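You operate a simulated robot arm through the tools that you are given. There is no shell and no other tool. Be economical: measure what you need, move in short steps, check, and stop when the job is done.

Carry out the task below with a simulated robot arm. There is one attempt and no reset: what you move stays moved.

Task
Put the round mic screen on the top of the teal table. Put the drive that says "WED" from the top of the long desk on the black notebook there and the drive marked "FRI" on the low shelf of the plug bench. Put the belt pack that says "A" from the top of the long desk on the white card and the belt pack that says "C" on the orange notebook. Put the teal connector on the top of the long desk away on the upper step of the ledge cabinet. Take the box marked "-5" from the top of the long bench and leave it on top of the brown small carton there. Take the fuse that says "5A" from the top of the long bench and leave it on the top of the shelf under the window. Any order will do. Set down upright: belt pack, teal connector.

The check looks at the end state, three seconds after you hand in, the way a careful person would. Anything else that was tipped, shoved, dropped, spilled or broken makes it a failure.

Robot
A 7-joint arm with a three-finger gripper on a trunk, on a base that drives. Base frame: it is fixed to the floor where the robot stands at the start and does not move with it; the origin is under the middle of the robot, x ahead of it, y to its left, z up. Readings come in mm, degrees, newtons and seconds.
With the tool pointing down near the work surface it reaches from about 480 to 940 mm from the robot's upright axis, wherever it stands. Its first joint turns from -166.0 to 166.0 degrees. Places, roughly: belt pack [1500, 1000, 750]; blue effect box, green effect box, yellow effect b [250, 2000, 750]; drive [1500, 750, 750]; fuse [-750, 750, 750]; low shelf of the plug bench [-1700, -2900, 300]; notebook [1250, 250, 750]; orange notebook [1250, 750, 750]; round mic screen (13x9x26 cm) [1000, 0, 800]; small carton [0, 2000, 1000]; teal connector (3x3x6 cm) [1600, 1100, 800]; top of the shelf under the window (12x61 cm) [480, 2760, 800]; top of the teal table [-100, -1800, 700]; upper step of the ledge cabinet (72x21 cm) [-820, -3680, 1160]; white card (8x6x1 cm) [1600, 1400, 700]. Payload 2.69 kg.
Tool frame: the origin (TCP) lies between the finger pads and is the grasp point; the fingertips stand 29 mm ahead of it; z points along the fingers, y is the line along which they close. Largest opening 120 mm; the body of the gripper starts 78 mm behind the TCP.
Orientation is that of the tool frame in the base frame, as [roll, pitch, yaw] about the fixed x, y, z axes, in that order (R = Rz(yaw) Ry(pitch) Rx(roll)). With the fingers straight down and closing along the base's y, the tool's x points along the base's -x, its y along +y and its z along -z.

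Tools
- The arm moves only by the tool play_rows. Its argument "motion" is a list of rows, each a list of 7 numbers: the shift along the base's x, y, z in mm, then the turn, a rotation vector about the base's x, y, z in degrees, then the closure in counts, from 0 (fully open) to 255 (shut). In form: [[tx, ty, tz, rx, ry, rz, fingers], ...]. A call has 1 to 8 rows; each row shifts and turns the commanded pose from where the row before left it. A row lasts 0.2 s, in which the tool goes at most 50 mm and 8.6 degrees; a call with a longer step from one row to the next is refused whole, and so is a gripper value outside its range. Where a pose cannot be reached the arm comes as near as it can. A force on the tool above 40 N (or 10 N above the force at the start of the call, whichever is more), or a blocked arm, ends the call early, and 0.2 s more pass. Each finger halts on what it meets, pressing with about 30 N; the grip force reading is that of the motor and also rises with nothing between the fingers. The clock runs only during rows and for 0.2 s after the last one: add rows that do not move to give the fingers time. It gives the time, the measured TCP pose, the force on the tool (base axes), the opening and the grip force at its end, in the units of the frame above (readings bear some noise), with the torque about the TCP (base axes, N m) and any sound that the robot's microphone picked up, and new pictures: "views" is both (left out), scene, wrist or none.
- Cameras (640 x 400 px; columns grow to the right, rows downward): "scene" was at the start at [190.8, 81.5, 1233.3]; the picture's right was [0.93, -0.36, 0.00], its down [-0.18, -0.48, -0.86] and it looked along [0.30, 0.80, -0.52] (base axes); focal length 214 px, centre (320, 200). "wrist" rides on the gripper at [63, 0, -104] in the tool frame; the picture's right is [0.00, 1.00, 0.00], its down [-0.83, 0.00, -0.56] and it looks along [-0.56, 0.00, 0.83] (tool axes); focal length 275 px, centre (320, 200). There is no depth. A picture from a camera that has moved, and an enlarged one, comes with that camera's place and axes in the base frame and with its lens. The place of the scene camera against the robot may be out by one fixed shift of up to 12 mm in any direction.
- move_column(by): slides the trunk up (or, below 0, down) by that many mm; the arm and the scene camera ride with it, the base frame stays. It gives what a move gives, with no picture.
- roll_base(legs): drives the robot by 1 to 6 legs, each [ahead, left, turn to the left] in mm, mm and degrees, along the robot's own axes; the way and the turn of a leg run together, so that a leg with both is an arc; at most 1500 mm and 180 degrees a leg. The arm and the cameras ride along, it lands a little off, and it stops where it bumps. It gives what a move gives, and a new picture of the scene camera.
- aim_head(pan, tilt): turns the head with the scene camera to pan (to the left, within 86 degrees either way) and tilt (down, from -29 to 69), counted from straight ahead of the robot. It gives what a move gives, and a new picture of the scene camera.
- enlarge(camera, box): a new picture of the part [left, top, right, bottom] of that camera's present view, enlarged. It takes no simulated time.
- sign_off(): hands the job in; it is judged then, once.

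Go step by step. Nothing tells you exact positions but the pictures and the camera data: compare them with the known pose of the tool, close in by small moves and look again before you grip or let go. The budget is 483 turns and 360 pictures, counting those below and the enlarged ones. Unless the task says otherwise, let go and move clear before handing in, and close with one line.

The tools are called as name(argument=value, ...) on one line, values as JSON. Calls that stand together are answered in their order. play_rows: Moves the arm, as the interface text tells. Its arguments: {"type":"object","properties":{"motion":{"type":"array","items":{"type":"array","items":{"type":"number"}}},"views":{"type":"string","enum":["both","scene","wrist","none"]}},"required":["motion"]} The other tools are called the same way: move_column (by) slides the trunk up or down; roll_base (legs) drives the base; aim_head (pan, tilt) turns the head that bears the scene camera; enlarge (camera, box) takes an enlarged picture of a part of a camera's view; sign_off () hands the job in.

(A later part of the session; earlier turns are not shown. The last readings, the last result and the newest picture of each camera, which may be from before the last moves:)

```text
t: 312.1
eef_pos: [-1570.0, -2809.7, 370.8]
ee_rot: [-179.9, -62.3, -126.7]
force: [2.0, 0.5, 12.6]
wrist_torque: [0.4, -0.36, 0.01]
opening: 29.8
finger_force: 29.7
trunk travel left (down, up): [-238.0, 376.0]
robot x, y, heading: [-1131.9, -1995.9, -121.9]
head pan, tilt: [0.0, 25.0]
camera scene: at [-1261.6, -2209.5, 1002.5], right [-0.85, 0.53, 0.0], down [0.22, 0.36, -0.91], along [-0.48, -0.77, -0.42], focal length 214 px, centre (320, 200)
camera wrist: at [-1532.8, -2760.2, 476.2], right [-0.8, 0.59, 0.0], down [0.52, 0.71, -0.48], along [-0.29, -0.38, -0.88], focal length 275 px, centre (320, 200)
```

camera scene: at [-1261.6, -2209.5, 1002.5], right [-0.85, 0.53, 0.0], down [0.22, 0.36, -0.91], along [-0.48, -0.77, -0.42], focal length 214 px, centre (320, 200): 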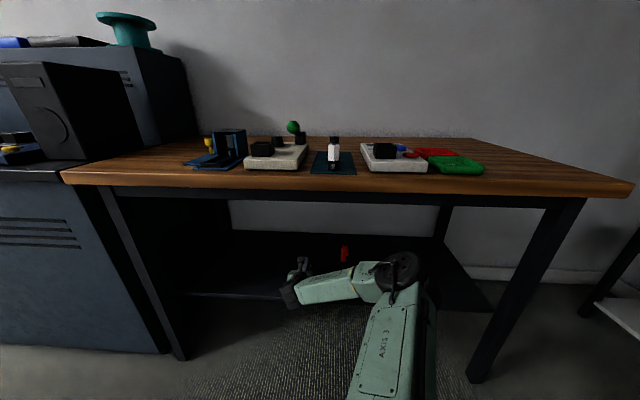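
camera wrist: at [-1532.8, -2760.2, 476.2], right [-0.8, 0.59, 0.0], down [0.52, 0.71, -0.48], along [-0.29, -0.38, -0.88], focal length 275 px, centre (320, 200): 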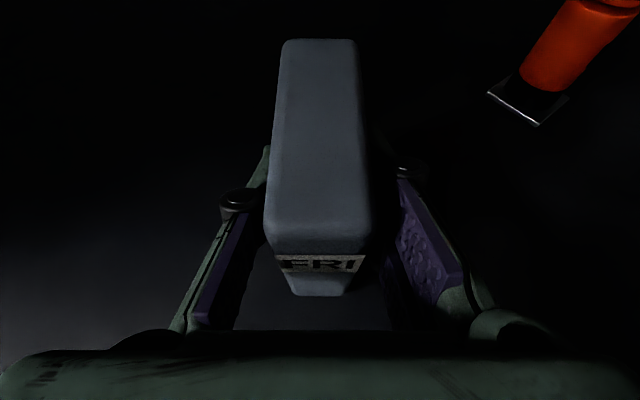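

FRI rests on the shelf (z≈317). Release and withdraw backwards.

play_rows(motion=[[0, 0, 1, 0, 0, 0, 240], [0, 0, 0, 0, 0, 0, 180], [0, 0, 0, 0, 0, 0, 130], [0, 0, 0, 0, 0, 0, 110], [0, 0, 0, 0, 0, 0, 110]], views="both")

```text
t: 313.3
eef_pos: [-1570.5, -2810.4, 368.8]
ee_rot: [-180.0, -62.0, -126.6]
force: [0.0, -0.1, -0.2]
wrist_torque: [0.01, -0.01, 0.02]
opening: 68.4
finger_force: 0.0
trunk travel left (down, up): [-238.0, 376.0]
robot x, y, heading: [-1134.5, -1995.8, -122.3]
head pan, tilt: [0.0, 25.0]
camera scene: at [-1262.1, -2210.2, 1002.0], right [-0.85, 0.53, 0.0], down [0.23, 0.36, -0.91], along [-0.48, -0.77, -0.42], focal length 214 px, centre (320, 200)
camera wrist: at [-1533.1, -2760.4, 474.1], right [-0.8, 0.59, 0.0], down [0.52, 0.71, -0.47], along [-0.28, -0.38, -0.88], focal length 275 px, centre (320, 200)
```

scene: 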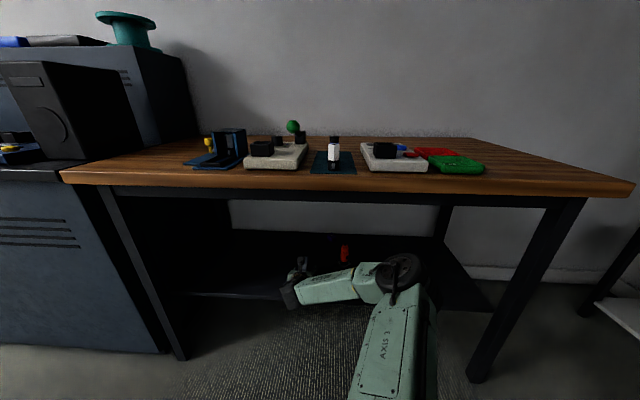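
wrist: 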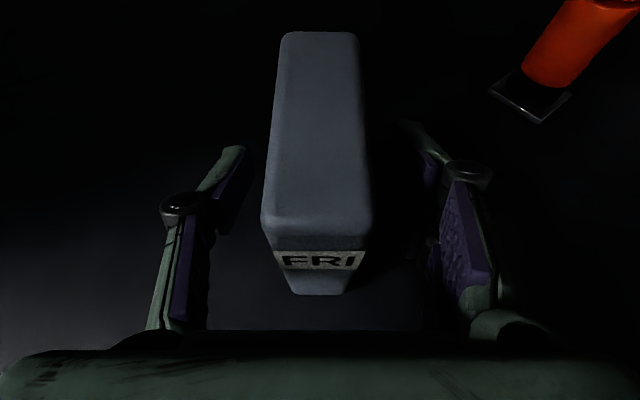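

roll_base(legs=[[-130, 0, 0], [-200, -200, 0]])

enlarge(camera="scene", box=[160, 200, 400, 350])

```text
t: 316.3
eef_pos: [-1560.8, -2427.6, 368.6]
ee_rot: [180.0, -62.2, -126.8]
force: [0.0, -0.3, -0.3]
wrist_torque: [-0.02, 0.0, 0.02]
opening: 68.2
finger_force: 0.0
trunk travel left (down, up): [-238.0, 376.0]
robot x, y, heading: [-1121.0, -1615.5, -122.0]
head pan, tilt: [0.0, 25.0]
camera scene: at [-1252.2, -1827.1, 1002.0], right [-0.85, 0.53, 0.0], down [0.23, 0.36, -0.91], along [-0.48, -0.77, -0.42], focal length 214 px, centre (320, 200)
```

scene: 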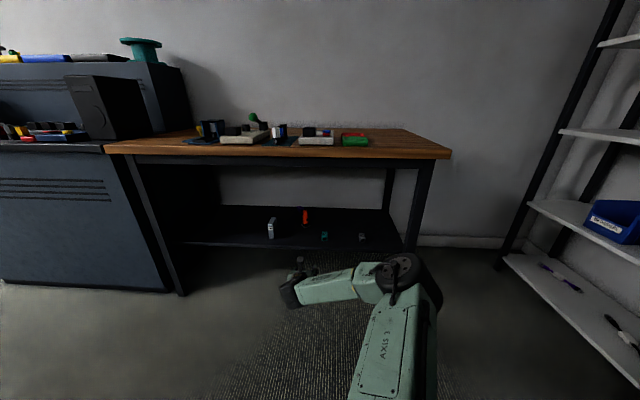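

```text
2.67 times, centred on (280, 275) of scene
camera zoom: at [-1252.2, -1827.1, 1002.0], right [-0.85, 0.53, 0.0], down [0.23, 0.36, -0.91], along [-0.48, -0.77, -0.42], focal length 572 px, centre (427, 0)
```

zoom: 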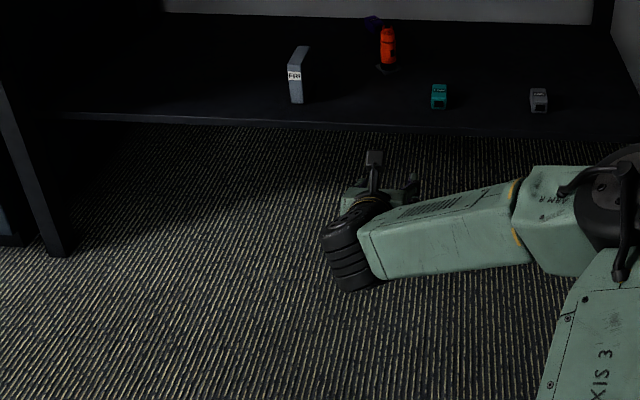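

FRI is on the low shelf. Next the mic screen: raise column and arm, then drive to the desk.

move_column(by=370)

play_rows(motion=[[5, 8, 40, 0, 0, 0, 100], [5, 8, 40, 0, 0, 0, 100], [5, 8, 40, 0, 0, 0, 100], [5, 8, 40, 0, 0, 0, 100], [5, 8, 40, 0, 0, 0, 100], [5, 8, 40, 0, 0, 0, 100], [5, 8, 40, 0, 0, 0, 100], [5, 8, 40, 0, 0, 0, 100]], views="scene")

```text
t: 319.9
eef_pos: [-1560.1, -2428.6, 737.6]
ee_rot: [180.0, -62.0, -126.7]
force: [-0.6, 0.0, 0.1]
wrist_torque: [0.0, -0.01, -0.02]
opening: 68.3
finger_force: 0.0
trunk travel left (down, up): [-608.0, 6.0]
robot x, y, heading: [-1122.0, -1616.8, -122.0]
head pan, tilt: [0.0, 25.0]
```

```text
t: 321.7
eef_pos: [-1523.6, -2362.4, 1057.7]
ee_rot: [179.8, -61.9, -126.6]
force: [-0.2, -0.6, -0.3]
wrist_torque: [-0.02, 0.02, -0.03]
opening: 72.9
finger_force: 0.1
trunk travel left (down, up): [-608.0, 6.0]
robot x, y, heading: [-1122.4, -1617.6, -122.0]
head pan, tilt: [0.0, 25.0]
camera scene: at [-1252.0, -1826.8, 1372.0], right [-0.85, 0.53, 0.0], down [0.23, 0.36, -0.91], along [-0.48, -0.77, -0.42], focal length 214 px, centre (320, 200)
```

scene: 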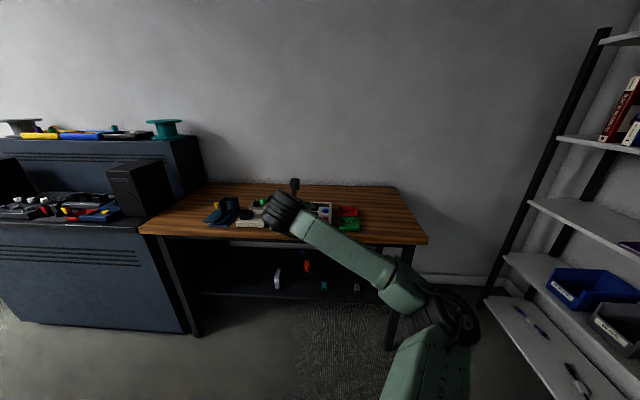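

play_rows(motion=[[0, 0, 35, 0, 0, 0.8, 100], [0, 0, 35, 0, 0, 0.8, 100], [0, 0, 35, 0, 0, 0.8, 100], [0, 0, 35, 0, 0, 0.8, 100], [0, 0, 30, 0, 0, 0.8, 100]], views="none")

roll_base(legs=[[-1000, 0, 0], [-450, 0, 0], [0, 0, 90]])

roll_base(legs=[[0, 850, 0]])

```text
t: 322.9
eef_pos: [-1519.6, -2362.0, 1230.7]
ee_rot: [-180.0, -62.0, -122.6]
force: [-0.3, 0.1, -0.5]
wrist_torque: [0.01, 0.01, 0.02]
opening: 72.8
finger_force: 0.0
trunk travel left (down, up): [-608.0, 6.0]
robot x, y, heading: [-1124.2, -1616.1, -122.2]
head pan, tilt: [0.0, 25.0]
```

```text
t: 334.4
eef_pos: [407.5, -792.6, 1229.2]
ee_rot: [-180.0, -62.0, -32.4]
force: [0.3, -0.1, 0.6]
wrist_torque: [0.0, -0.01, 0.01]
opening: 72.8
finger_force: 0.1
trunk travel left (down, up): [-608.0, 6.0]
robot x, y, heading: [-339.8, -397.9, -31.9]
head pan, tilt: [0.0, 25.0]
camera scene: at [-128.2, -531.9, 1372.0], right [-0.53, -0.85, 0.0], down [-0.36, 0.22, -0.91], along [0.77, -0.48, -0.42], focal length 214 px, centre (320, 200)
```

scene: 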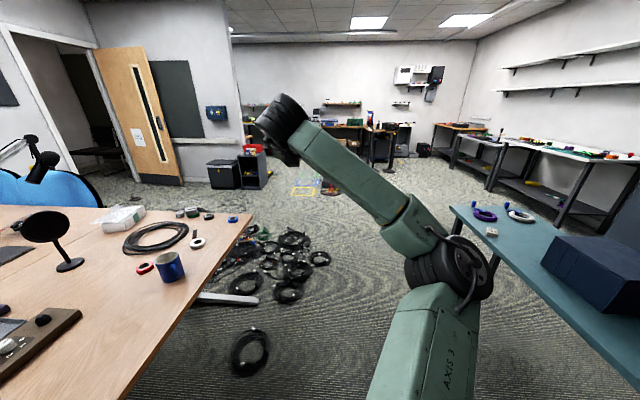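

```text
t: 341.2
eef_pos: [848.3, -67.0, 1228.5]
ee_rot: [-180.0, -62.1, -31.2]
force: [-0.3, -0.5, -0.3]
wrist_torque: [-0.01, 0.01, -0.03]
opening: 73.1
finger_force: 0.1
trunk travel left (down, up): [-608.0, 6.0]
robot x, y, heading: [92.1, 312.7, -30.6]
head pan, tilt: [0.0, 25.0]
camera scene: at [306.8, 182.4, 1372.0], right [-0.51, -0.86, 0.0], down [-0.36, 0.22, -0.91], along [0.78, -0.46, -0.42], focal length 214 px, centre (320, 200)
```

scene: 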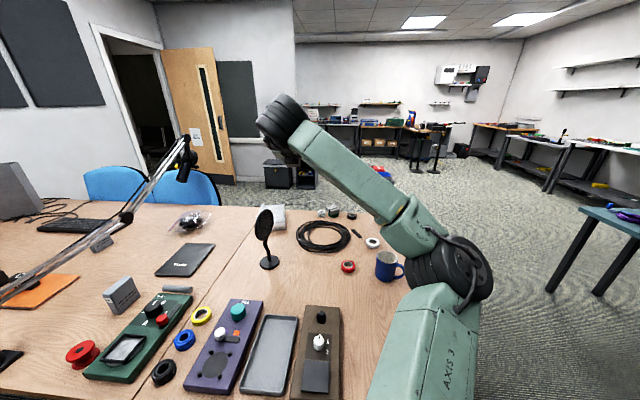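

Mic screen stands at about (1056, 0), disc edge-on to me. Strafe to face it.

roll_base(legs=[[50, 215, -1]])

enlarge(camera="scene", box=[240, 160, 400, 260])

```text
t: 343.5
eef_pos: [999.1, 87.0, 1229.8]
ee_rot: [-180.0, -62.0, -31.8]
force: [0.0, -0.7, -0.1]
wrist_torque: [0.02, 0.02, 0.0]
opening: 73.2
finger_force: 0.0
trunk travel left (down, up): [-608.0, 6.0]
robot x, y, heading: [242.2, 474.3, -31.4]
head pan, tilt: [0.0, 25.0]
camera scene: at [460.6, 341.7, 1372.0], right [-0.52, -0.85, 0.0], down [-0.36, 0.22, -0.91], along [0.77, -0.47, -0.42], focal length 214 px, centre (320, 200)
```

scene: 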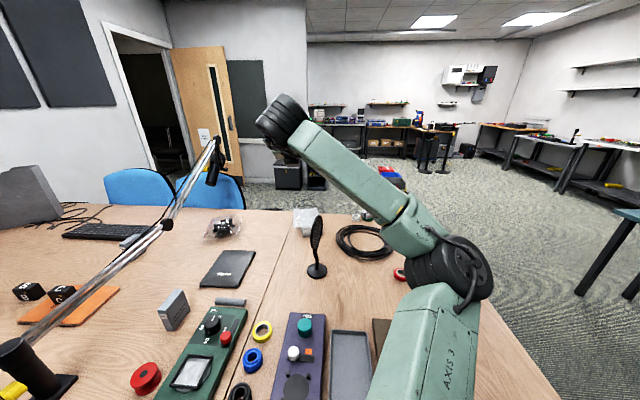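

```text
4.00 times, centred on (320, 210) of scene
camera zoom: at [460.6, 341.7, 1372.0], right [-0.52, -0.85, 0.0], down [-0.36, 0.22, -0.91], along [0.77, -0.47, -0.42], focal length 858 px, centre (320, 160)
```

zoom: 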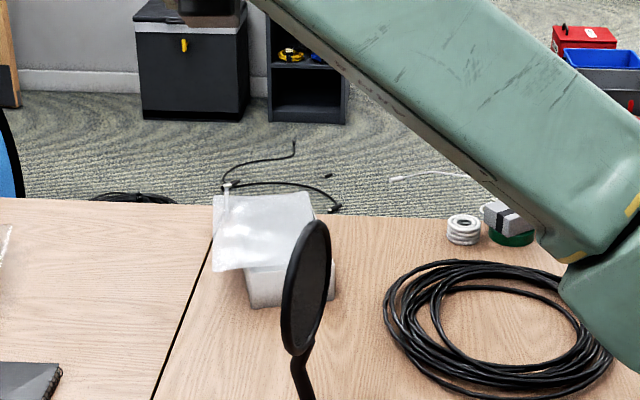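

The disc plane points along about −42°. I turn the tool to match, move to a standoff and lower.

play_rows(motion=[[-14, -2, 0, 0, 0, -3.5, 100], [-14, -2, 0, 0, 0, -3.5, 100], [-12, -1, 0, 0, 0, -3.2, 100]], views="none")

move_column(by=-250)

play_rows(motion=[[0, 0, -15, 0, 0, 0, 100], [0, 0, 0, 0, 0, 0, 100]], views="both")

```text
t: 344.3
eef_pos: [958.9, 80.6, 1229.7]
ee_rot: [-180.0, -61.9, -42.0]
force: [-0.3, 0.2, 0.5]
wrist_torque: [0.0, 0.0, 0.05]
opening: 73.1
finger_force: 0.0
trunk travel left (down, up): [-608.0, 6.0]
robot x, y, heading: [245.6, 472.1, -31.3]
head pan, tilt: [0.0, 25.0]
```

```text
t: 346.9
eef_pos: [958.4, 80.5, 981.1]
ee_rot: [-180.0, -62.0, -42.0]
force: [0.7, -0.1, -0.9]
wrist_torque: [-0.02, 0.03, 0.0]
opening: 72.8
finger_force: 0.1
trunk travel left (down, up): [-358.0, 256.0]
robot x, y, heading: [247.8, 472.9, -31.3]
head pan, tilt: [0.0, 25.0]
```

```text
t: 347.5
eef_pos: [958.7, 81.4, 966.1]
ee_rot: [-179.9, -62.0, -42.0]
force: [-0.2, -0.7, -0.3]
wrist_torque: [0.02, 0.01, -0.06]
opening: 73.1
finger_force: 0.0
trunk travel left (down, up): [-358.0, 256.0]
robot x, y, heading: [246.0, 470.4, -31.4]
head pan, tilt: [0.0, 25.0]
camera scene: at [460.4, 341.5, 1122.0], right [-0.52, -0.85, 0.0], down [-0.36, 0.22, -0.91], along [0.77, -0.47, -0.42], focal length 214 px, centre (320, 200)
camera wrist: at [911.7, 123.2, 1071.2], right [-0.67, -0.74, 0.0], down [-0.66, 0.59, -0.47], along [0.35, -0.32, -0.88], focal length 275 px, centre (320, 200)
```

scene: 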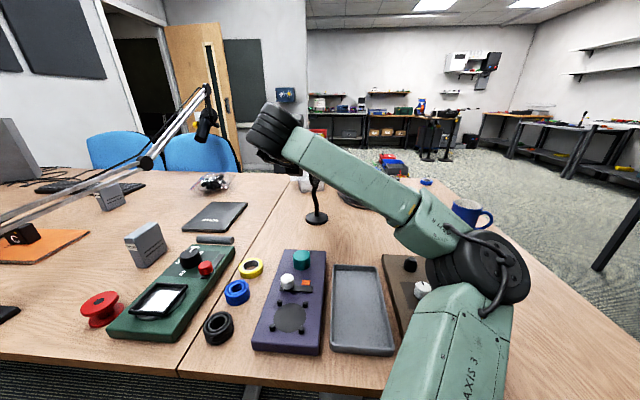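
wrist: 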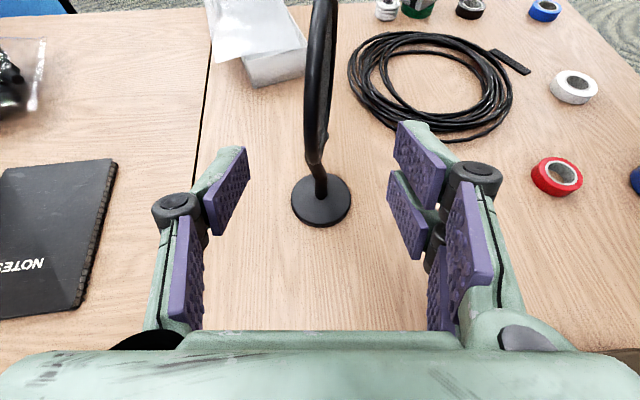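

Aligned with the disc edge. Lower and advance so the fingers straddle the disc.

play_rows(motion=[[0, 0, -30, 0, 0, 0, 100], [0, 0, -20, 0, 0, 0, 100], [22, -19, 0, 0, 0, 0, 100], [22, -19, 0, 0, 0, 0, 100], [0, 0, 0, 0, 0, 0, 100]], views="both")

```text
t: 348.7
eef_pos: [1001.5, 42.4, 915.8]
ee_rot: [179.8, -62.0, -41.9]
force: [-0.7, -0.1, 0.3]
wrist_torque: [0.01, -0.02, -0.01]
opening: 72.9
finger_force: 0.1
trunk travel left (down, up): [-358.0, 256.0]
robot x, y, heading: [248.4, 472.3, -31.3]
head pan, tilt: [0.0, 25.0]
camera scene: at [460.4, 341.5, 1122.0], right [-0.52, -0.85, 0.0], down [-0.36, 0.22, -0.91], along [0.77, -0.47, -0.42], focal length 214 px, centre (320, 200)
camera wrist: at [955.3, 83.9, 1020.8], right [-0.67, -0.75, 0.0], down [-0.66, 0.59, -0.47], along [0.35, -0.32, -0.88], focal length 275 px, centre (320, 200)
```

scene: 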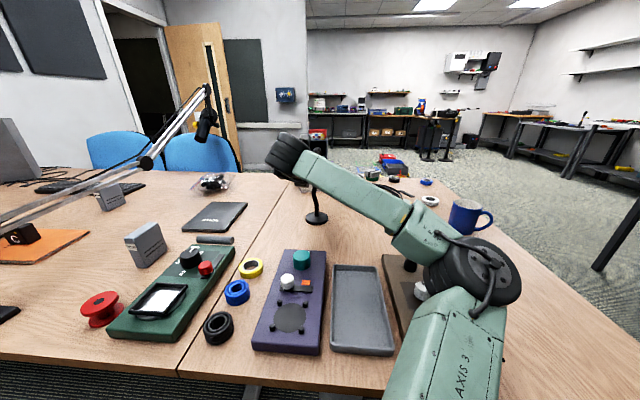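
wrist: 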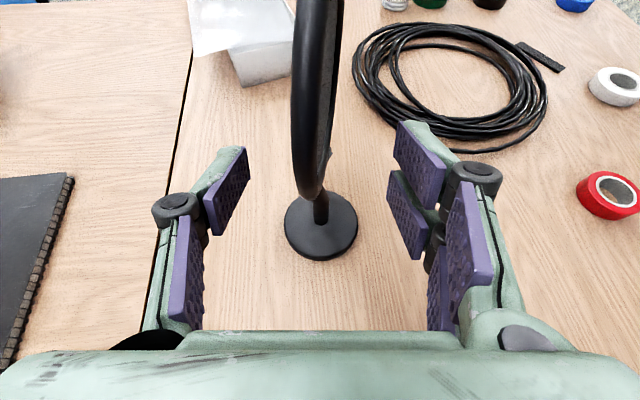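

play_rows(motion=[[17, -16, 0, 0, 0, 0, 100], [15, -14, 0, 0, 0, 0, 100], [0, 0, 0, 0, 0, 0, 100]], views="wrist")

```text
t: 349.5
eef_pos: [1033.1, 13.1, 914.2]
ee_rot: [-180.0, -62.0, -42.0]
force: [-1.0, 1.1, -0.2]
wrist_torque: [0.0, 0.01, -0.03]
opening: 73.1
finger_force: 0.1
trunk travel left (down, up): [-358.0, 256.0]
robot x, y, heading: [242.4, 474.1, -31.2]
head pan, tilt: [0.0, 25.0]
camera wrist: at [987.3, 55.1, 1019.6], right [-0.67, -0.74, 0.0], down [-0.66, 0.59, -0.47], along [0.35, -0.32, -0.88], focal length 275 px, centre (320, 200)
```

wrist: 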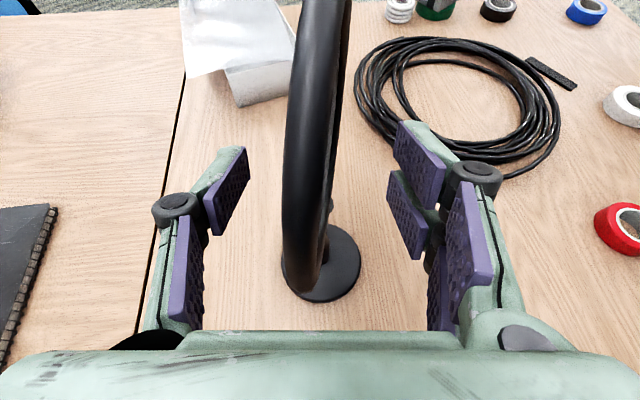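

play_rows(motion=[[3, 3, 0, 0, 0, 0, 130], [0, 0, 0, 0, 0, 0, 160], [0, 0, 0, 0, 0, 0, 190], [0, 0, 0, 0, 0, 0, 220], [0, 0, 0, 0, 0, 0, 255], [0, 0, 0, 0, 0, 0, 255], [0, 0, 0, 0, 0, 0, 255]], views="wrist")

```text
t: 351.1
eef_pos: [1037.0, 16.5, 914.0]
ee_rot: [-180.0, -62.1, -42.0]
force: [-1.5, -1.3, 0.1]
wrist_torque: [-0.2, 0.25, -0.01]
opening: 9.7
finger_force: 30.1
trunk travel left (down, up): [-358.0, 256.0]
robot x, y, heading: [245.9, 474.0, -31.1]
head pan, tilt: [0.0, 25.0]
camera wrist: at [989.9, 58.1, 1020.0], right [-0.67, -0.74, 0.0], down [-0.66, 0.59, -0.47], along [0.35, -0.32, -0.88], focal length 275 px, centre (320, 200)
```

wrist: 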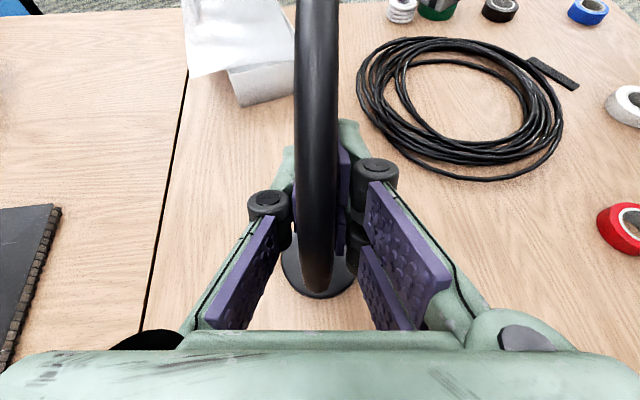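

Gripping the disc. Lift slowly.

play_rows(motion=[[0, 0, 10, 0, 0, 0, 255], [0, 0, 20, 0, 0, 0, 255], [0, 0, 30, 0, 0, 0, 255], [0, 0, 0, 0, 0, 0, 255]], views="both")

```text
t: 352.1
eef_pos: [1038.6, 17.1, 974.2]
ee_rot: [180.0, -62.0, -42.0]
force: [-0.2, 0.1, -4.1]
wrist_torque: [0.04, 0.05, 0.03]
opening: 9.7
finger_force: 30.3
trunk travel left (down, up): [-358.0, 256.0]
robot x, y, heading: [244.5, 475.1, -31.4]
head pan, tilt: [0.0, 25.0]
camera scene: at [460.6, 341.4, 1121.9], right [-0.52, -0.85, 0.0], down [-0.36, 0.22, -0.91], along [0.77, -0.47, -0.42], focal length 214 px, centre (320, 200)
camera wrist: at [991.8, 58.8, 1079.7], right [-0.67, -0.74, 0.0], down [-0.66, 0.59, -0.47], along [0.35, -0.32, -0.88], focal length 275 px, centre (320, 200)
```

scene: 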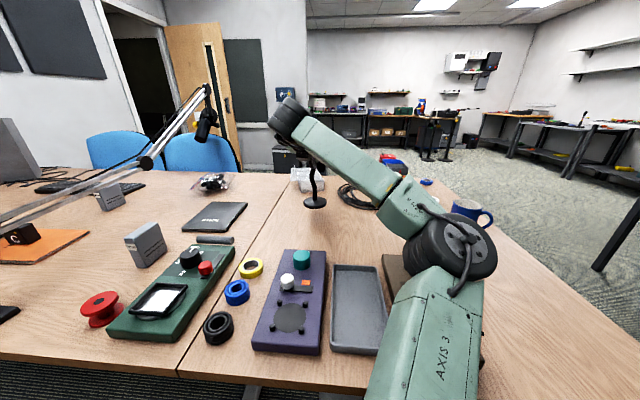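
wrist: 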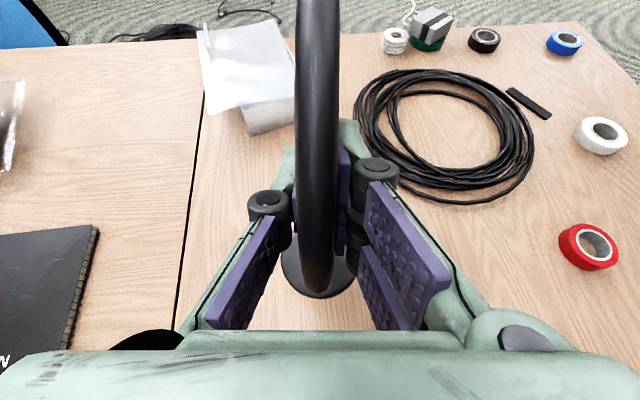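

Held (≈0.4 kg). Raise the column and drive to the teal table.

move_column(by=250)

roll_base(legs=[[0, -1080, 0], [0, 0, -91]])

```text
t: 354.7
eef_pos: [1038.7, 16.9, 1223.2]
ee_rot: [-180.0, -61.9, -42.0]
force: [-0.1, 0.1, -4.2]
wrist_torque: [0.05, 0.0, 0.0]
opening: 9.9
finger_force: 29.7
trunk travel left (down, up): [-608.0, 6.0]
robot x, y, heading: [243.4, 471.0, -31.5]
head pan, tilt: [0.0, 25.0]
```

```text
t: 367.3
eef_pos: [-768.1, -1244.4, 1223.2]
ee_rot: [179.9, -61.9, -132.2]
force: [-0.2, 0.3, -4.2]
wrist_torque: [0.05, -0.03, -0.01]
opening: 10.2
finger_force: 30.6
trunk travel left (down, up): [-608.0, 6.0]
robot x, y, heading: [-306.8, -454.0, -121.5]
head pan, tilt: [0.0, 25.0]
camera scene: at [-436.4, -668.1, 1371.9], right [-0.85, 0.52, 0.0], down [0.22, 0.36, -0.91], along [-0.47, -0.77, -0.42], focal length 214 px, centre (320, 200)
```

scene: 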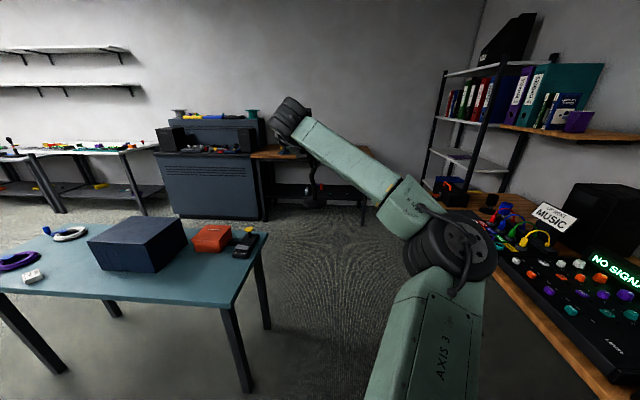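

roll_base(legs=[[0, 570, 0]])

play_rows(motion=[[5, 8, 0, 0, 0, 0, 255], [0, 0, 0, 0, 0, 0, 255]], views="wrist")

```text
t: 372.2
eef_pos: [-277.1, -1545.1, 1224.1]
ee_rot: [-180.0, -61.9, -131.8]
force: [-0.1, 0.1, -4.4]
wrist_torque: [0.03, -0.02, 0.0]
opening: 10.0
finger_force: 29.7
trunk travel left (down, up): [-608.0, 6.0]
robot x, y, heading: [175.5, -748.8, -121.1]
head pan, tilt: [0.0, 25.0]
camera scene: at [51.9, -965.8, 1371.9], right [-0.86, 0.52, 0.0], down [0.22, 0.36, -0.91], along [-0.47, -0.78, -0.42], focal length 214 px, centre (320, 200)
```

scene: 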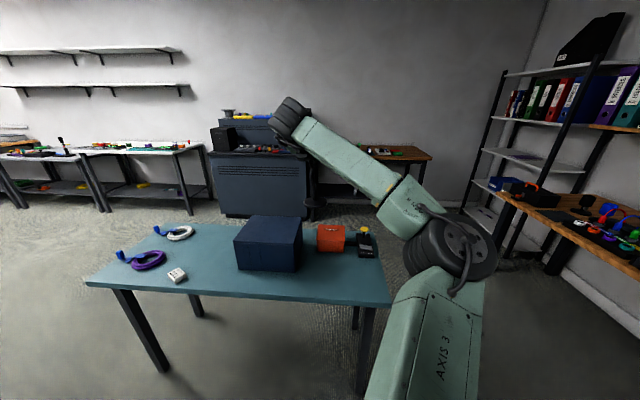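

```text
t: 372.9
eef_pos: [-272.5, -1536.4, 1222.8]
ee_rot: [-180.0, -61.9, -131.7]
force: [-0.2, -0.2, -3.7]
wrist_torque: [0.04, -0.06, 0.01]
opening: 9.8
finger_force: 29.7
trunk travel left (down, up): [-608.0, 6.0]
robot x, y, heading: [175.6, -751.3, -121.1]
head pan, tilt: [0.0, 25.0]
camera wrist: at [-230.8, -1490.7, 1328.5], right [-0.75, 0.67, 0.0], down [0.59, 0.66, -0.47], along [-0.32, -0.35, -0.88], focal length 275 px, centre (320, 200)
```

wrist: 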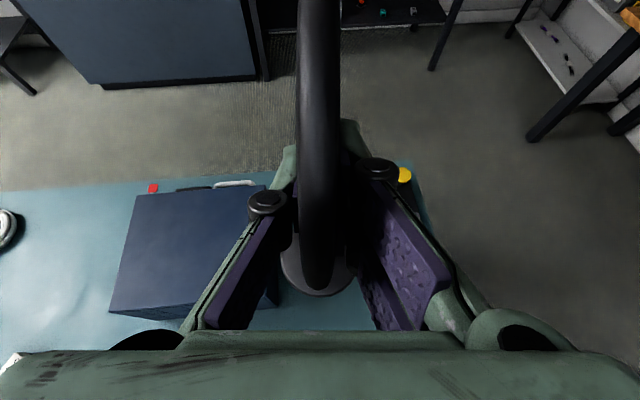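

Free zone is in front of the red box. Shift there and lower the column.

play_rows(motion=[[-23, 20, 0, 0, 0, 0, 255], [-23, 20, 0, 0, 0, 0, 255]], views="none")

move_column(by=-250)

play_rows(motion=[[0, 0, -15, 0, 0, 0, 255], [0, 0, 0, 0, 0, 0, 255]], views="both")

```text
t: 373.4
eef_pos: [-319.4, -1498.1, 1223.3]
ee_rot: [-179.9, -61.9, -131.9]
force: [0.1, 0.4, -3.9]
wrist_torque: [0.05, -0.06, 0.03]
opening: 9.8
finger_force: 30.6
trunk travel left (down, up): [-608.0, 6.0]
robot x, y, heading: [179.7, -749.1, -121.2]
head pan, tilt: [0.0, 25.0]
```

```text
t: 376.0
eef_pos: [-318.3, -1497.4, 972.3]
ee_rot: [180.0, -61.9, -131.8]
force: [-0.2, 0.2, -3.3]
wrist_torque: [0.08, -0.05, 0.02]
opening: 10.0
finger_force: 29.6
trunk travel left (down, up): [-358.0, 256.0]
robot x, y, heading: [179.6, -752.9, -121.2]
head pan, tilt: [0.0, 25.0]
```

```text
t: 376.6
eef_pos: [-317.8, -1497.8, 955.3]
ee_rot: [-180.0, -61.9, -131.8]
force: [-0.2, 1.3, -4.1]
wrist_torque: [0.06, -0.06, 0.0]
opening: 9.8
finger_force: 29.8
trunk travel left (down, up): [-358.0, 256.0]
robot x, y, heading: [180.9, -749.9, -121.4]
head pan, tilt: [0.0, 25.0]
camera scene: at [51.7, -965.6, 1121.9], right [-0.86, 0.52, 0.0], down [0.22, 0.36, -0.91], along [-0.47, -0.78, -0.42], focal length 214 px, centre (320, 200)
camera wrist: at [-276.8, -1451.3, 1060.5], right [-0.75, 0.67, 0.0], down [0.58, 0.66, -0.47], along [-0.32, -0.35, -0.88], focal length 275 px, centre (320, 200)
```

scene: 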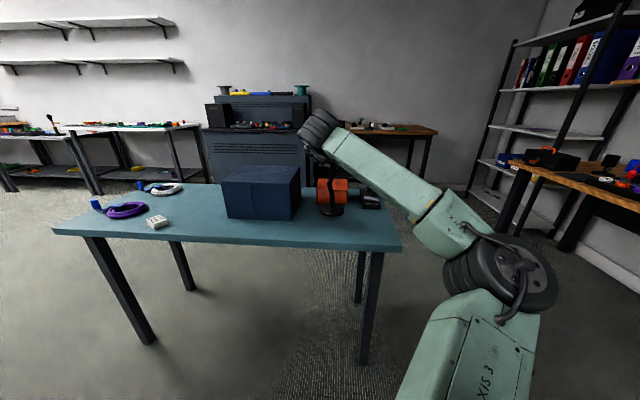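
wrist: 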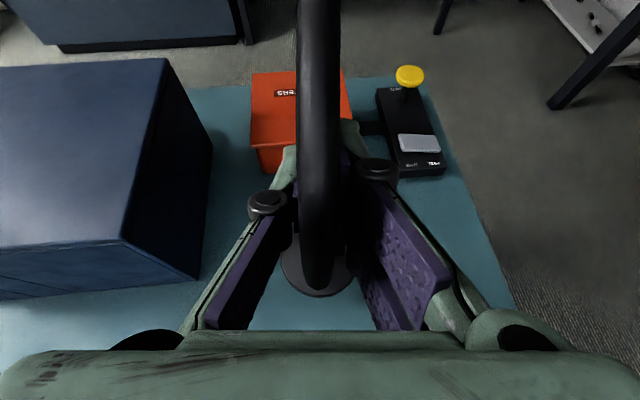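

Good spot. Lower slowly to contact.

play_rows(motion=[[0, 0, -20, 0, 0, 0, 255], [0, 0, -15, 0, 0, 0, 255], [0, 0, -5, 0, 0, 0, 255], [0, 0, -5, 0, 0, 0, 255], [0, 0, -5, 0, 0, 0, 255], [0, 0, 0, 0, 0, 0, 255]], views="scene")

```text
t: 378.0
eef_pos: [-317.3, -1497.4, 907.1]
ee_rot: [180.0, -61.9, -131.8]
force: [-1.3, -0.1, -3.1]
wrist_torque: [0.05, -0.08, 0.0]
opening: 9.7
finger_force: 30.1
trunk travel left (down, up): [-358.0, 256.0]
robot x, y, heading: [177.0, -749.6, -121.3]
head pan, tilt: [0.0, 25.0]
camera scene: at [51.8, -965.6, 1121.9], right [-0.86, 0.52, 0.0], down [0.22, 0.36, -0.91], along [-0.47, -0.78, -0.42], focal length 214 px, centre (320, 200)
```

scene: 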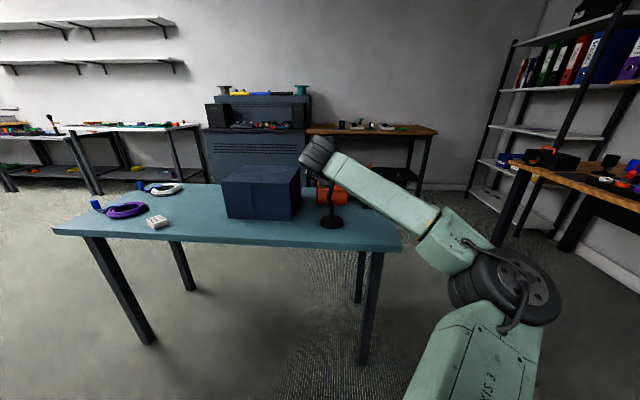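

play_rows(motion=[[0, 0, -5, 0, 0, 0, 255], [0, 0, -4, 0, 0, 0, 255], [0, 0, -3, 0, 0, 0, 255], [0, 0, 0, 0, 0, 0, 255]], views="none")

play_rows(motion=[[0, 0, -3, 0, 0, 0, 255], [0, 0, 0, 0, 0, 0, 255]], views="none")

```text
t: 379.0
eef_pos: [-316.8, -1496.3, 899.5]
ee_rot: [-179.8, -62.4, -132.0]
force: [-2.6, -7.7, 26.1]
wrist_torque: [-0.7, 0.35, -0.08]
opening: 10.3
finger_force: 30.1
trunk travel left (down, up): [-358.0, 256.0]
robot x, y, heading: [175.4, -751.1, -121.4]
head pan, tilt: [0.0, 25.0]
```

```text
t: 379.6
eef_pos: [-318.0, -1497.3, 895.6]
ee_rot: [-179.8, -62.3, -131.9]
force: [-1.2, -5.9, 25.4]
wrist_torque: [-0.48, 0.27, 0.06]
opening: 9.9
finger_force: 30.0
trunk travel left (down, up): [-358.0, 256.0]
robot x, y, heading: [177.4, -744.7, -121.1]
head pan, tilt: [0.0, 25.0]
```

Contact (table ≈715). Relieve pressure and open.

play_rows(motion=[[0, 0, 2, 0, 0, 0, 255], [0, 0, 0, 0, 0, 0, 240], [0, 0, 0, 0, 0, 0, 220], [0, 0, 0, 0, 0, 0, 180], [0, 0, 0, 0, 0, 0, 120], [0, 0, 0, 0, 0, 0, 100], [0, 0, 0, 0, 0, 0, 100]], views="both")

```text
t: 381.2
eef_pos: [-317.9, -1495.7, 894.6]
ee_rot: [-179.9, -62.0, -131.7]
force: [-0.4, 0.6, -0.7]
wrist_torque: [0.02, 0.01, 0.0]
opening: 73.1
finger_force: 0.0
trunk travel left (down, up): [-358.0, 256.0]
robot x, y, heading: [181.3, -750.3, -121.4]
head pan, tilt: [0.0, 25.0]
camera scene: at [52.0, -965.3, 1122.0], right [-0.86, 0.52, 0.0], down [0.22, 0.36, -0.91], along [-0.47, -0.78, -0.42], focal length 214 px, centre (320, 200)
camera wrist: at [-277.4, -1450.9, 999.3], right [-0.75, 0.67, 0.0], down [0.58, 0.66, -0.47], along [-0.32, -0.35, -0.88], focal length 275 px, centre (320, 200)
```

scene: 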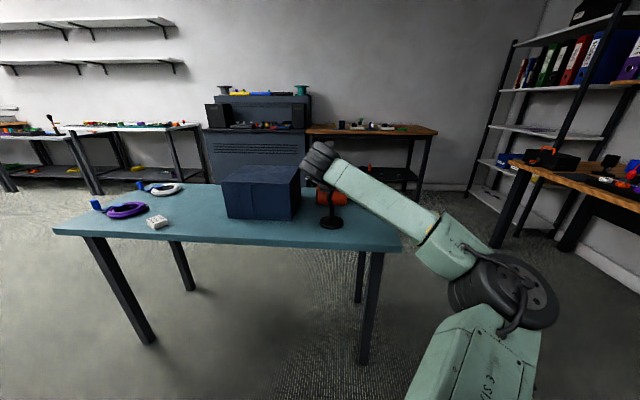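
wrist: 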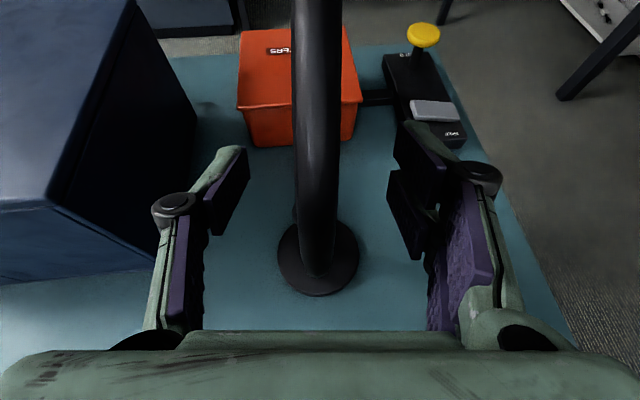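

Standing. Withdraw straight back.

play_rows(motion=[[20, 22, 0, 0, 0, 0, 100], [25, 28, 0, 0, 0, 0, 100], [30, 33, 0, 0, 0, 0, 100], [30, 33, 20, 0, 0, 0, 100], [0, 0, 40, 0, 0, 0, 100]], views="wrist")

```text
t: 382.4
eef_pos: [-214.2, -1381.6, 955.4]
ee_rot: [-180.0, -61.8, -132.0]
force: [-0.1, -0.2, 0.1]
wrist_torque: [-0.03, 0.01, 0.01]
opening: 73.2
finger_force: 0.0
trunk travel left (down, up): [-358.0, 256.0]
robot x, y, heading: [175.9, -750.8, -121.3]
head pan, tilt: [0.0, 25.0]
camera wrist: at [-173.2, -1335.4, 1061.4], right [-0.75, 0.67, 0.0], down [0.59, 0.66, -0.47], along [-0.32, -0.35, -0.88], focal length 275 px, centre (320, 200)
```

wrist: 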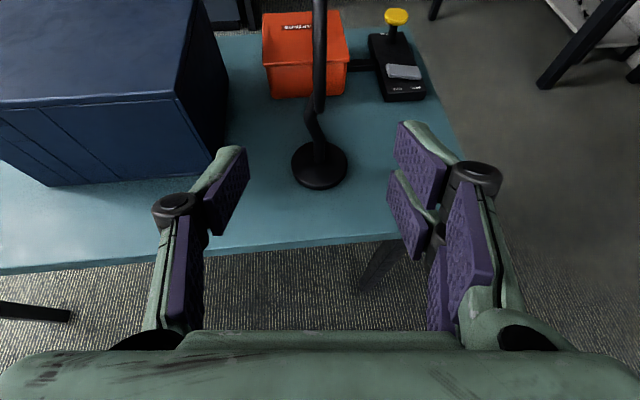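

Mic screen placed. Next: WED drive (≈1103, 495) onto the black notebook (≈1255, 305). Drive back to the desk.

move_column(by=250)

roll_base(legs=[[0, -640, 0], [0, 0, 90]])

roll_base(legs=[[0, 1460, 0]])

```text
t: 385.0
eef_pos: [-214.7, -1382.3, 1205.4]
ee_rot: [180.0, -61.8, -131.8]
force: [0.0, 0.1, 0.3]
wrist_torque: [-0.02, 0.0, -0.01]
opening: 72.8
finger_force: 0.1
trunk travel left (down, up): [-608.0, 6.0]
robot x, y, heading: [175.7, -750.1, -121.4]
head pan, tilt: [0.0, 25.0]
```

```text
t: 394.3
eef_pos: [264.1, -820.7, 1206.5]
ee_rot: [180.0, -61.9, -42.1]
force: [-1.1, 0.1, -0.7]
wrist_torque: [-0.01, 0.0, -0.01]
opening: 72.9
finger_force: 0.0
trunk travel left (down, up): [-608.0, 6.0]
robot x, y, heading: [-366.0, -426.0, -31.3]
head pan, tilt: [0.0, 25.0]
camera scene: at [-151.2, -557.4, 1372.0], right [-0.52, -0.85, 0.0], down [-0.36, 0.22, -0.91], along [0.77, -0.47, -0.42], focal length 214 px, centre (320, 200)
```

scene: 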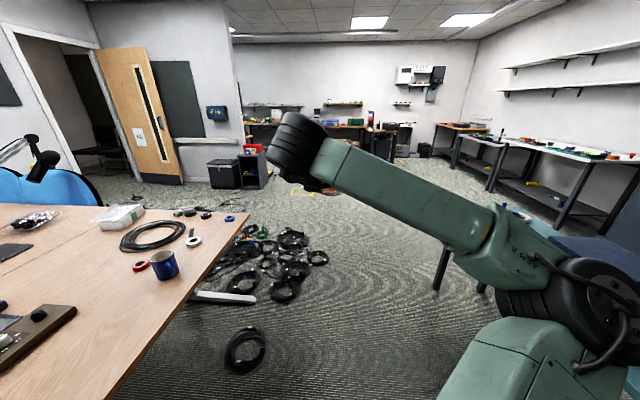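

```text
t: 405.6
eef_pos: [992.8, 478.7, 1205.7]
ee_rot: [180.0, -61.9, -37.8]
force: [0.5, -0.6, 0.4]
wrist_torque: [-0.02, -0.04, 0.0]
opening: 72.9
finger_force: 0.0
trunk travel left (down, up): [-608.0, 6.0]
robot x, y, heading: [338.5, 826.8, -27.0]
head pan, tilt: [0.0, 25.0]
camera scene: at [559.4, 709.3, 1372.0], right [-0.46, -0.89, 0.0], down [-0.38, 0.19, -0.91], along [0.81, -0.41, -0.42], focal length 214 px, centre (320, 200)
```

scene: 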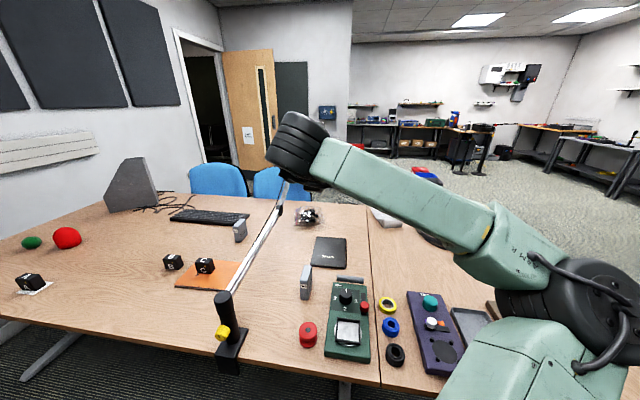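

I'll untilt the tool to point down here (elbow stays high), then grip WED from above.

play_rows(motion=[[0, 0, -12, 4.75, 6.1, 0, 100], [0, 0, -12, 4.75, 6.1, 0, 100], [0, 0, -12, 4.75, 6.1, 0, 100], [0, 0, -12, 4.75, 6.1, 0, 100], [0, 0, -12, 4.75, 6.1, 0, 100], [0, 0, -12, 4.75, 6.1, 0, 100], [0, 0, -12, 4.75, 6.1, 0, 100], [0, 0, -12, 4.75, 6.1, 0, 100]], views="both")

```text
t: 407.4
eef_pos: [992.8, 477.7, 1109.8]
ee_rot: [-179.9, 0.1, -37.9]
force: [-0.2, -0.1, 0.2]
wrist_torque: [0.0, 0.02, -0.04]
opening: 73.1
finger_force: 0.1
trunk travel left (down, up): [-608.0, 6.0]
robot x, y, heading: [338.1, 829.6, -27.0]
head pan, tilt: [0.0, 25.0]
camera scene: at [559.7, 709.1, 1371.9], right [-0.46, -0.89, 0.0], down [-0.38, 0.19, -0.91], along [0.81, -0.41, -0.42], focal length 214 px, centre (320, 200)
camera wrist: at [1042.8, 439.9, 1214.1], right [-0.61, -0.79, 0.0], down [-0.66, 0.51, 0.56], along [-0.44, 0.34, -0.83], focal length 275 px, centre (320, 200)
```

scene: 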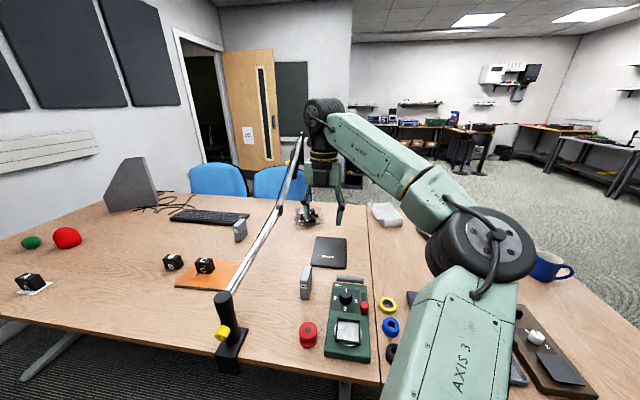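
wrist: 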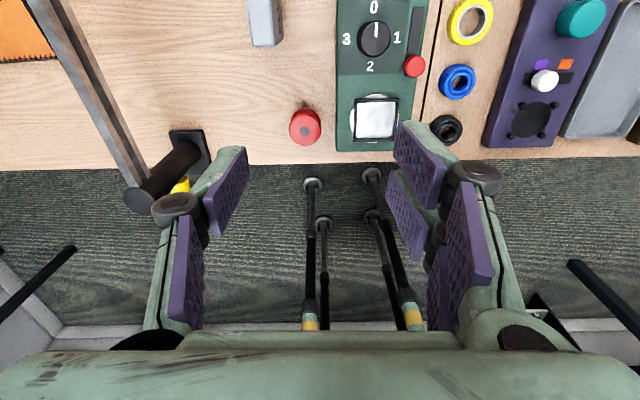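

play_rows(motion=[[35, 5, 0, 0, 0, -3.5, 100], [35, 5, 0, 0, 0, -3.5, 100], [32, 5, 0, 0, 0, -3, 100]], views="none")

move_column(by=-130)

play_rows(motion=[[0, 0, -40, 0, 0, 0, 100], [0, 0, -40, 0, 0, 0, 100], [0, 0, 0, 0, 0, 0, 100]], views="both")

```text
t: 408.2
eef_pos: [1096.1, 496.1, 1110.9]
ee_rot: [-179.9, -0.1, -48.0]
force: [-0.2, 0.3, 0.3]
wrist_torque: [-0.04, 0.0, 0.01]
opening: 73.1
finger_force: 0.1
trunk travel left (down, up): [-608.0, 6.0]
robot x, y, heading: [336.0, 822.5, -27.1]
head pan, tilt: [0.0, 25.0]
```

```text
t: 409.8
eef_pos: [1095.6, 494.2, 980.3]
ee_rot: [-179.9, -0.1, -47.9]
force: [-0.1, 0.4, 1.1]
wrist_torque: [0.02, 0.0, 0.01]
opening: 73.1
finger_force: 0.1
trunk travel left (down, up): [-478.0, 136.0]
robot x, y, heading: [338.9, 827.6, -26.9]
head pan, tilt: [0.0, 25.0]
```

```text
t: 410.6
eef_pos: [1094.3, 492.6, 901.0]
ee_rot: [-179.9, -0.1, -47.8]
force: [-0.7, -0.1, -0.4]
wrist_torque: [-0.03, -0.03, -0.02]
opening: 72.8
finger_force: 0.0
trunk travel left (down, up): [-478.0, 136.0]
robot x, y, heading: [335.8, 826.8, -27.2]
head pan, tilt: [0.0, 25.0]
camera scene: at [559.4, 709.2, 1242.0], right [-0.46, -0.89, 0.0], down [-0.38, 0.19, -0.91], along [0.81, -0.41, -0.42], focal length 214 px, centre (320, 200)
camera wrist: at [1136.2, 446.8, 1005.2], right [-0.74, -0.67, 0.0], down [-0.56, 0.61, 0.55], along [-0.37, 0.41, -0.83], focal length 275 px, centre (320, 200)
```

scene: 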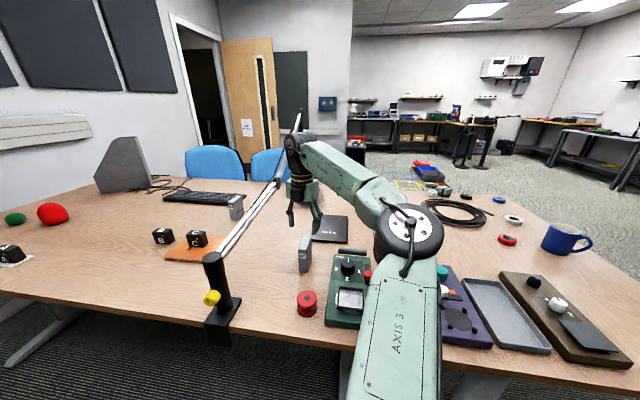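
wrist: 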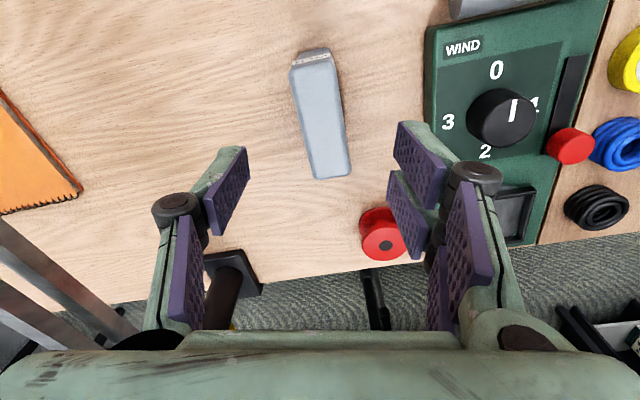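

WED is centred; rotate 8° to match it, lower and grip.

play_rows(motion=[[1, -2, -30, 0, 0, 4.1, 100], [0, 0, -30, 0, 0, 4.1, 100], [0, 0, -30, 0, 0, 0, 100], [0, 0, 0, 0, 0, 0, 100]], views="wrist")

```text
t: 411.6
eef_pos: [1095.4, 493.3, 808.1]
ee_rot: [-180.0, 0.0, -39.5]
force: [0.2, 0.0, -0.5]
wrist_torque: [-0.02, -0.01, 0.0]
opening: 72.9
finger_force: 0.0
trunk travel left (down, up): [-478.0, 136.0]
robot x, y, heading: [335.9, 825.9, -27.0]
head pan, tilt: [0.0, 25.0]
camera wrist: at [1143.5, 452.0, 913.8], right [-0.63, -0.77, 0.0], down [-0.64, 0.53, 0.55], along [-0.43, 0.35, -0.83], focal length 275 px, centre (320, 200)
```

wrist: 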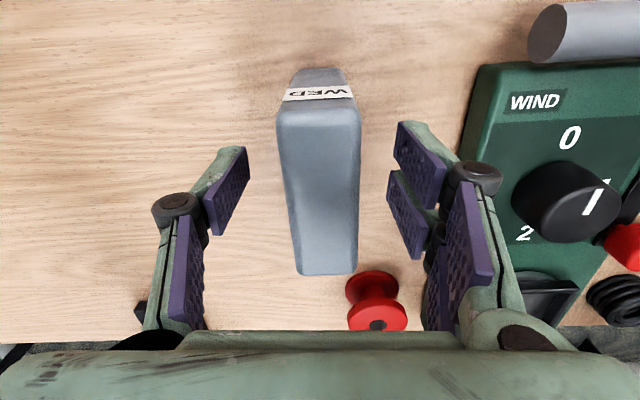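

play_rows(motion=[[0, 0, -15, 0, 0, 0, 100], [0, 0, -12, 0, 0, 0, 100], [0, 0, 0, 0, 0, 0, 150], [0, 0, 0, 0, 0, 0, 190], [0, 0, 0, 0, 0, 0, 255], [0, 0, 0, 0, 0, 0, 255], [0, 0, 0, 0, 0, 0, 255], [0, 0, 0, 0, 0, 0, 255]], views="none")

play_rows(motion=[[0, 0, 15, 0, 0, 0, 255], [0, 0, 25, 0, 0, 0, 255], [0, 0, 35, 0, 0, 0, 255], [0, 0, 40, 0, 0, 0, 255], [0, 0, 0, 0, 0, 0, 255]], views="wrist")

```text
t: 413.4
eef_pos: [1095.5, 491.9, 783.0]
ee_rot: [-179.9, -0.1, -39.7]
force: [0.0, -0.7, 0.8]
wrist_torque: [-0.02, 0.06, 0.02]
opening: 29.9
finger_force: 29.4
trunk travel left (down, up): [-478.0, 136.0]
robot x, y, heading: [338.1, 826.0, -27.4]
head pan, tilt: [0.0, 25.0]
```

```text
t: 414.6
eef_pos: [1098.0, 492.5, 899.3]
ee_rot: [-180.0, -0.1, -39.7]
force: [-0.2, -0.5, -3.1]
wrist_torque: [-0.03, 0.0, -0.02]
opening: 29.8
finger_force: 30.0
trunk travel left (down, up): [-478.0, 136.0]
robot x, y, heading: [335.3, 827.0, -27.2]
head pan, tilt: [0.0, 25.0]
camera wrist: at [1145.0, 451.5, 1002.8], right [-0.63, -0.77, 0.0], down [-0.64, 0.53, 0.56], along [-0.43, 0.35, -0.83], focal length 275 px, centre (320, 200)
```

wrist: 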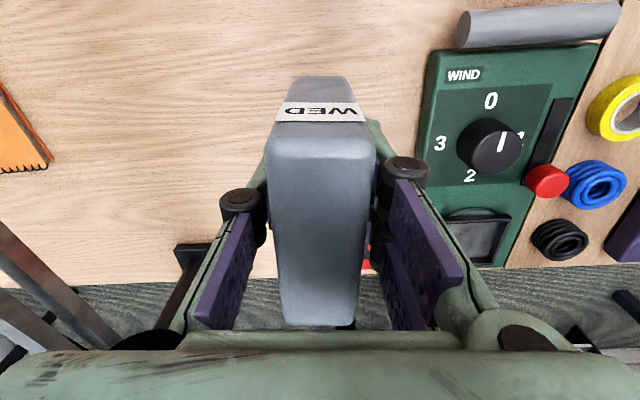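

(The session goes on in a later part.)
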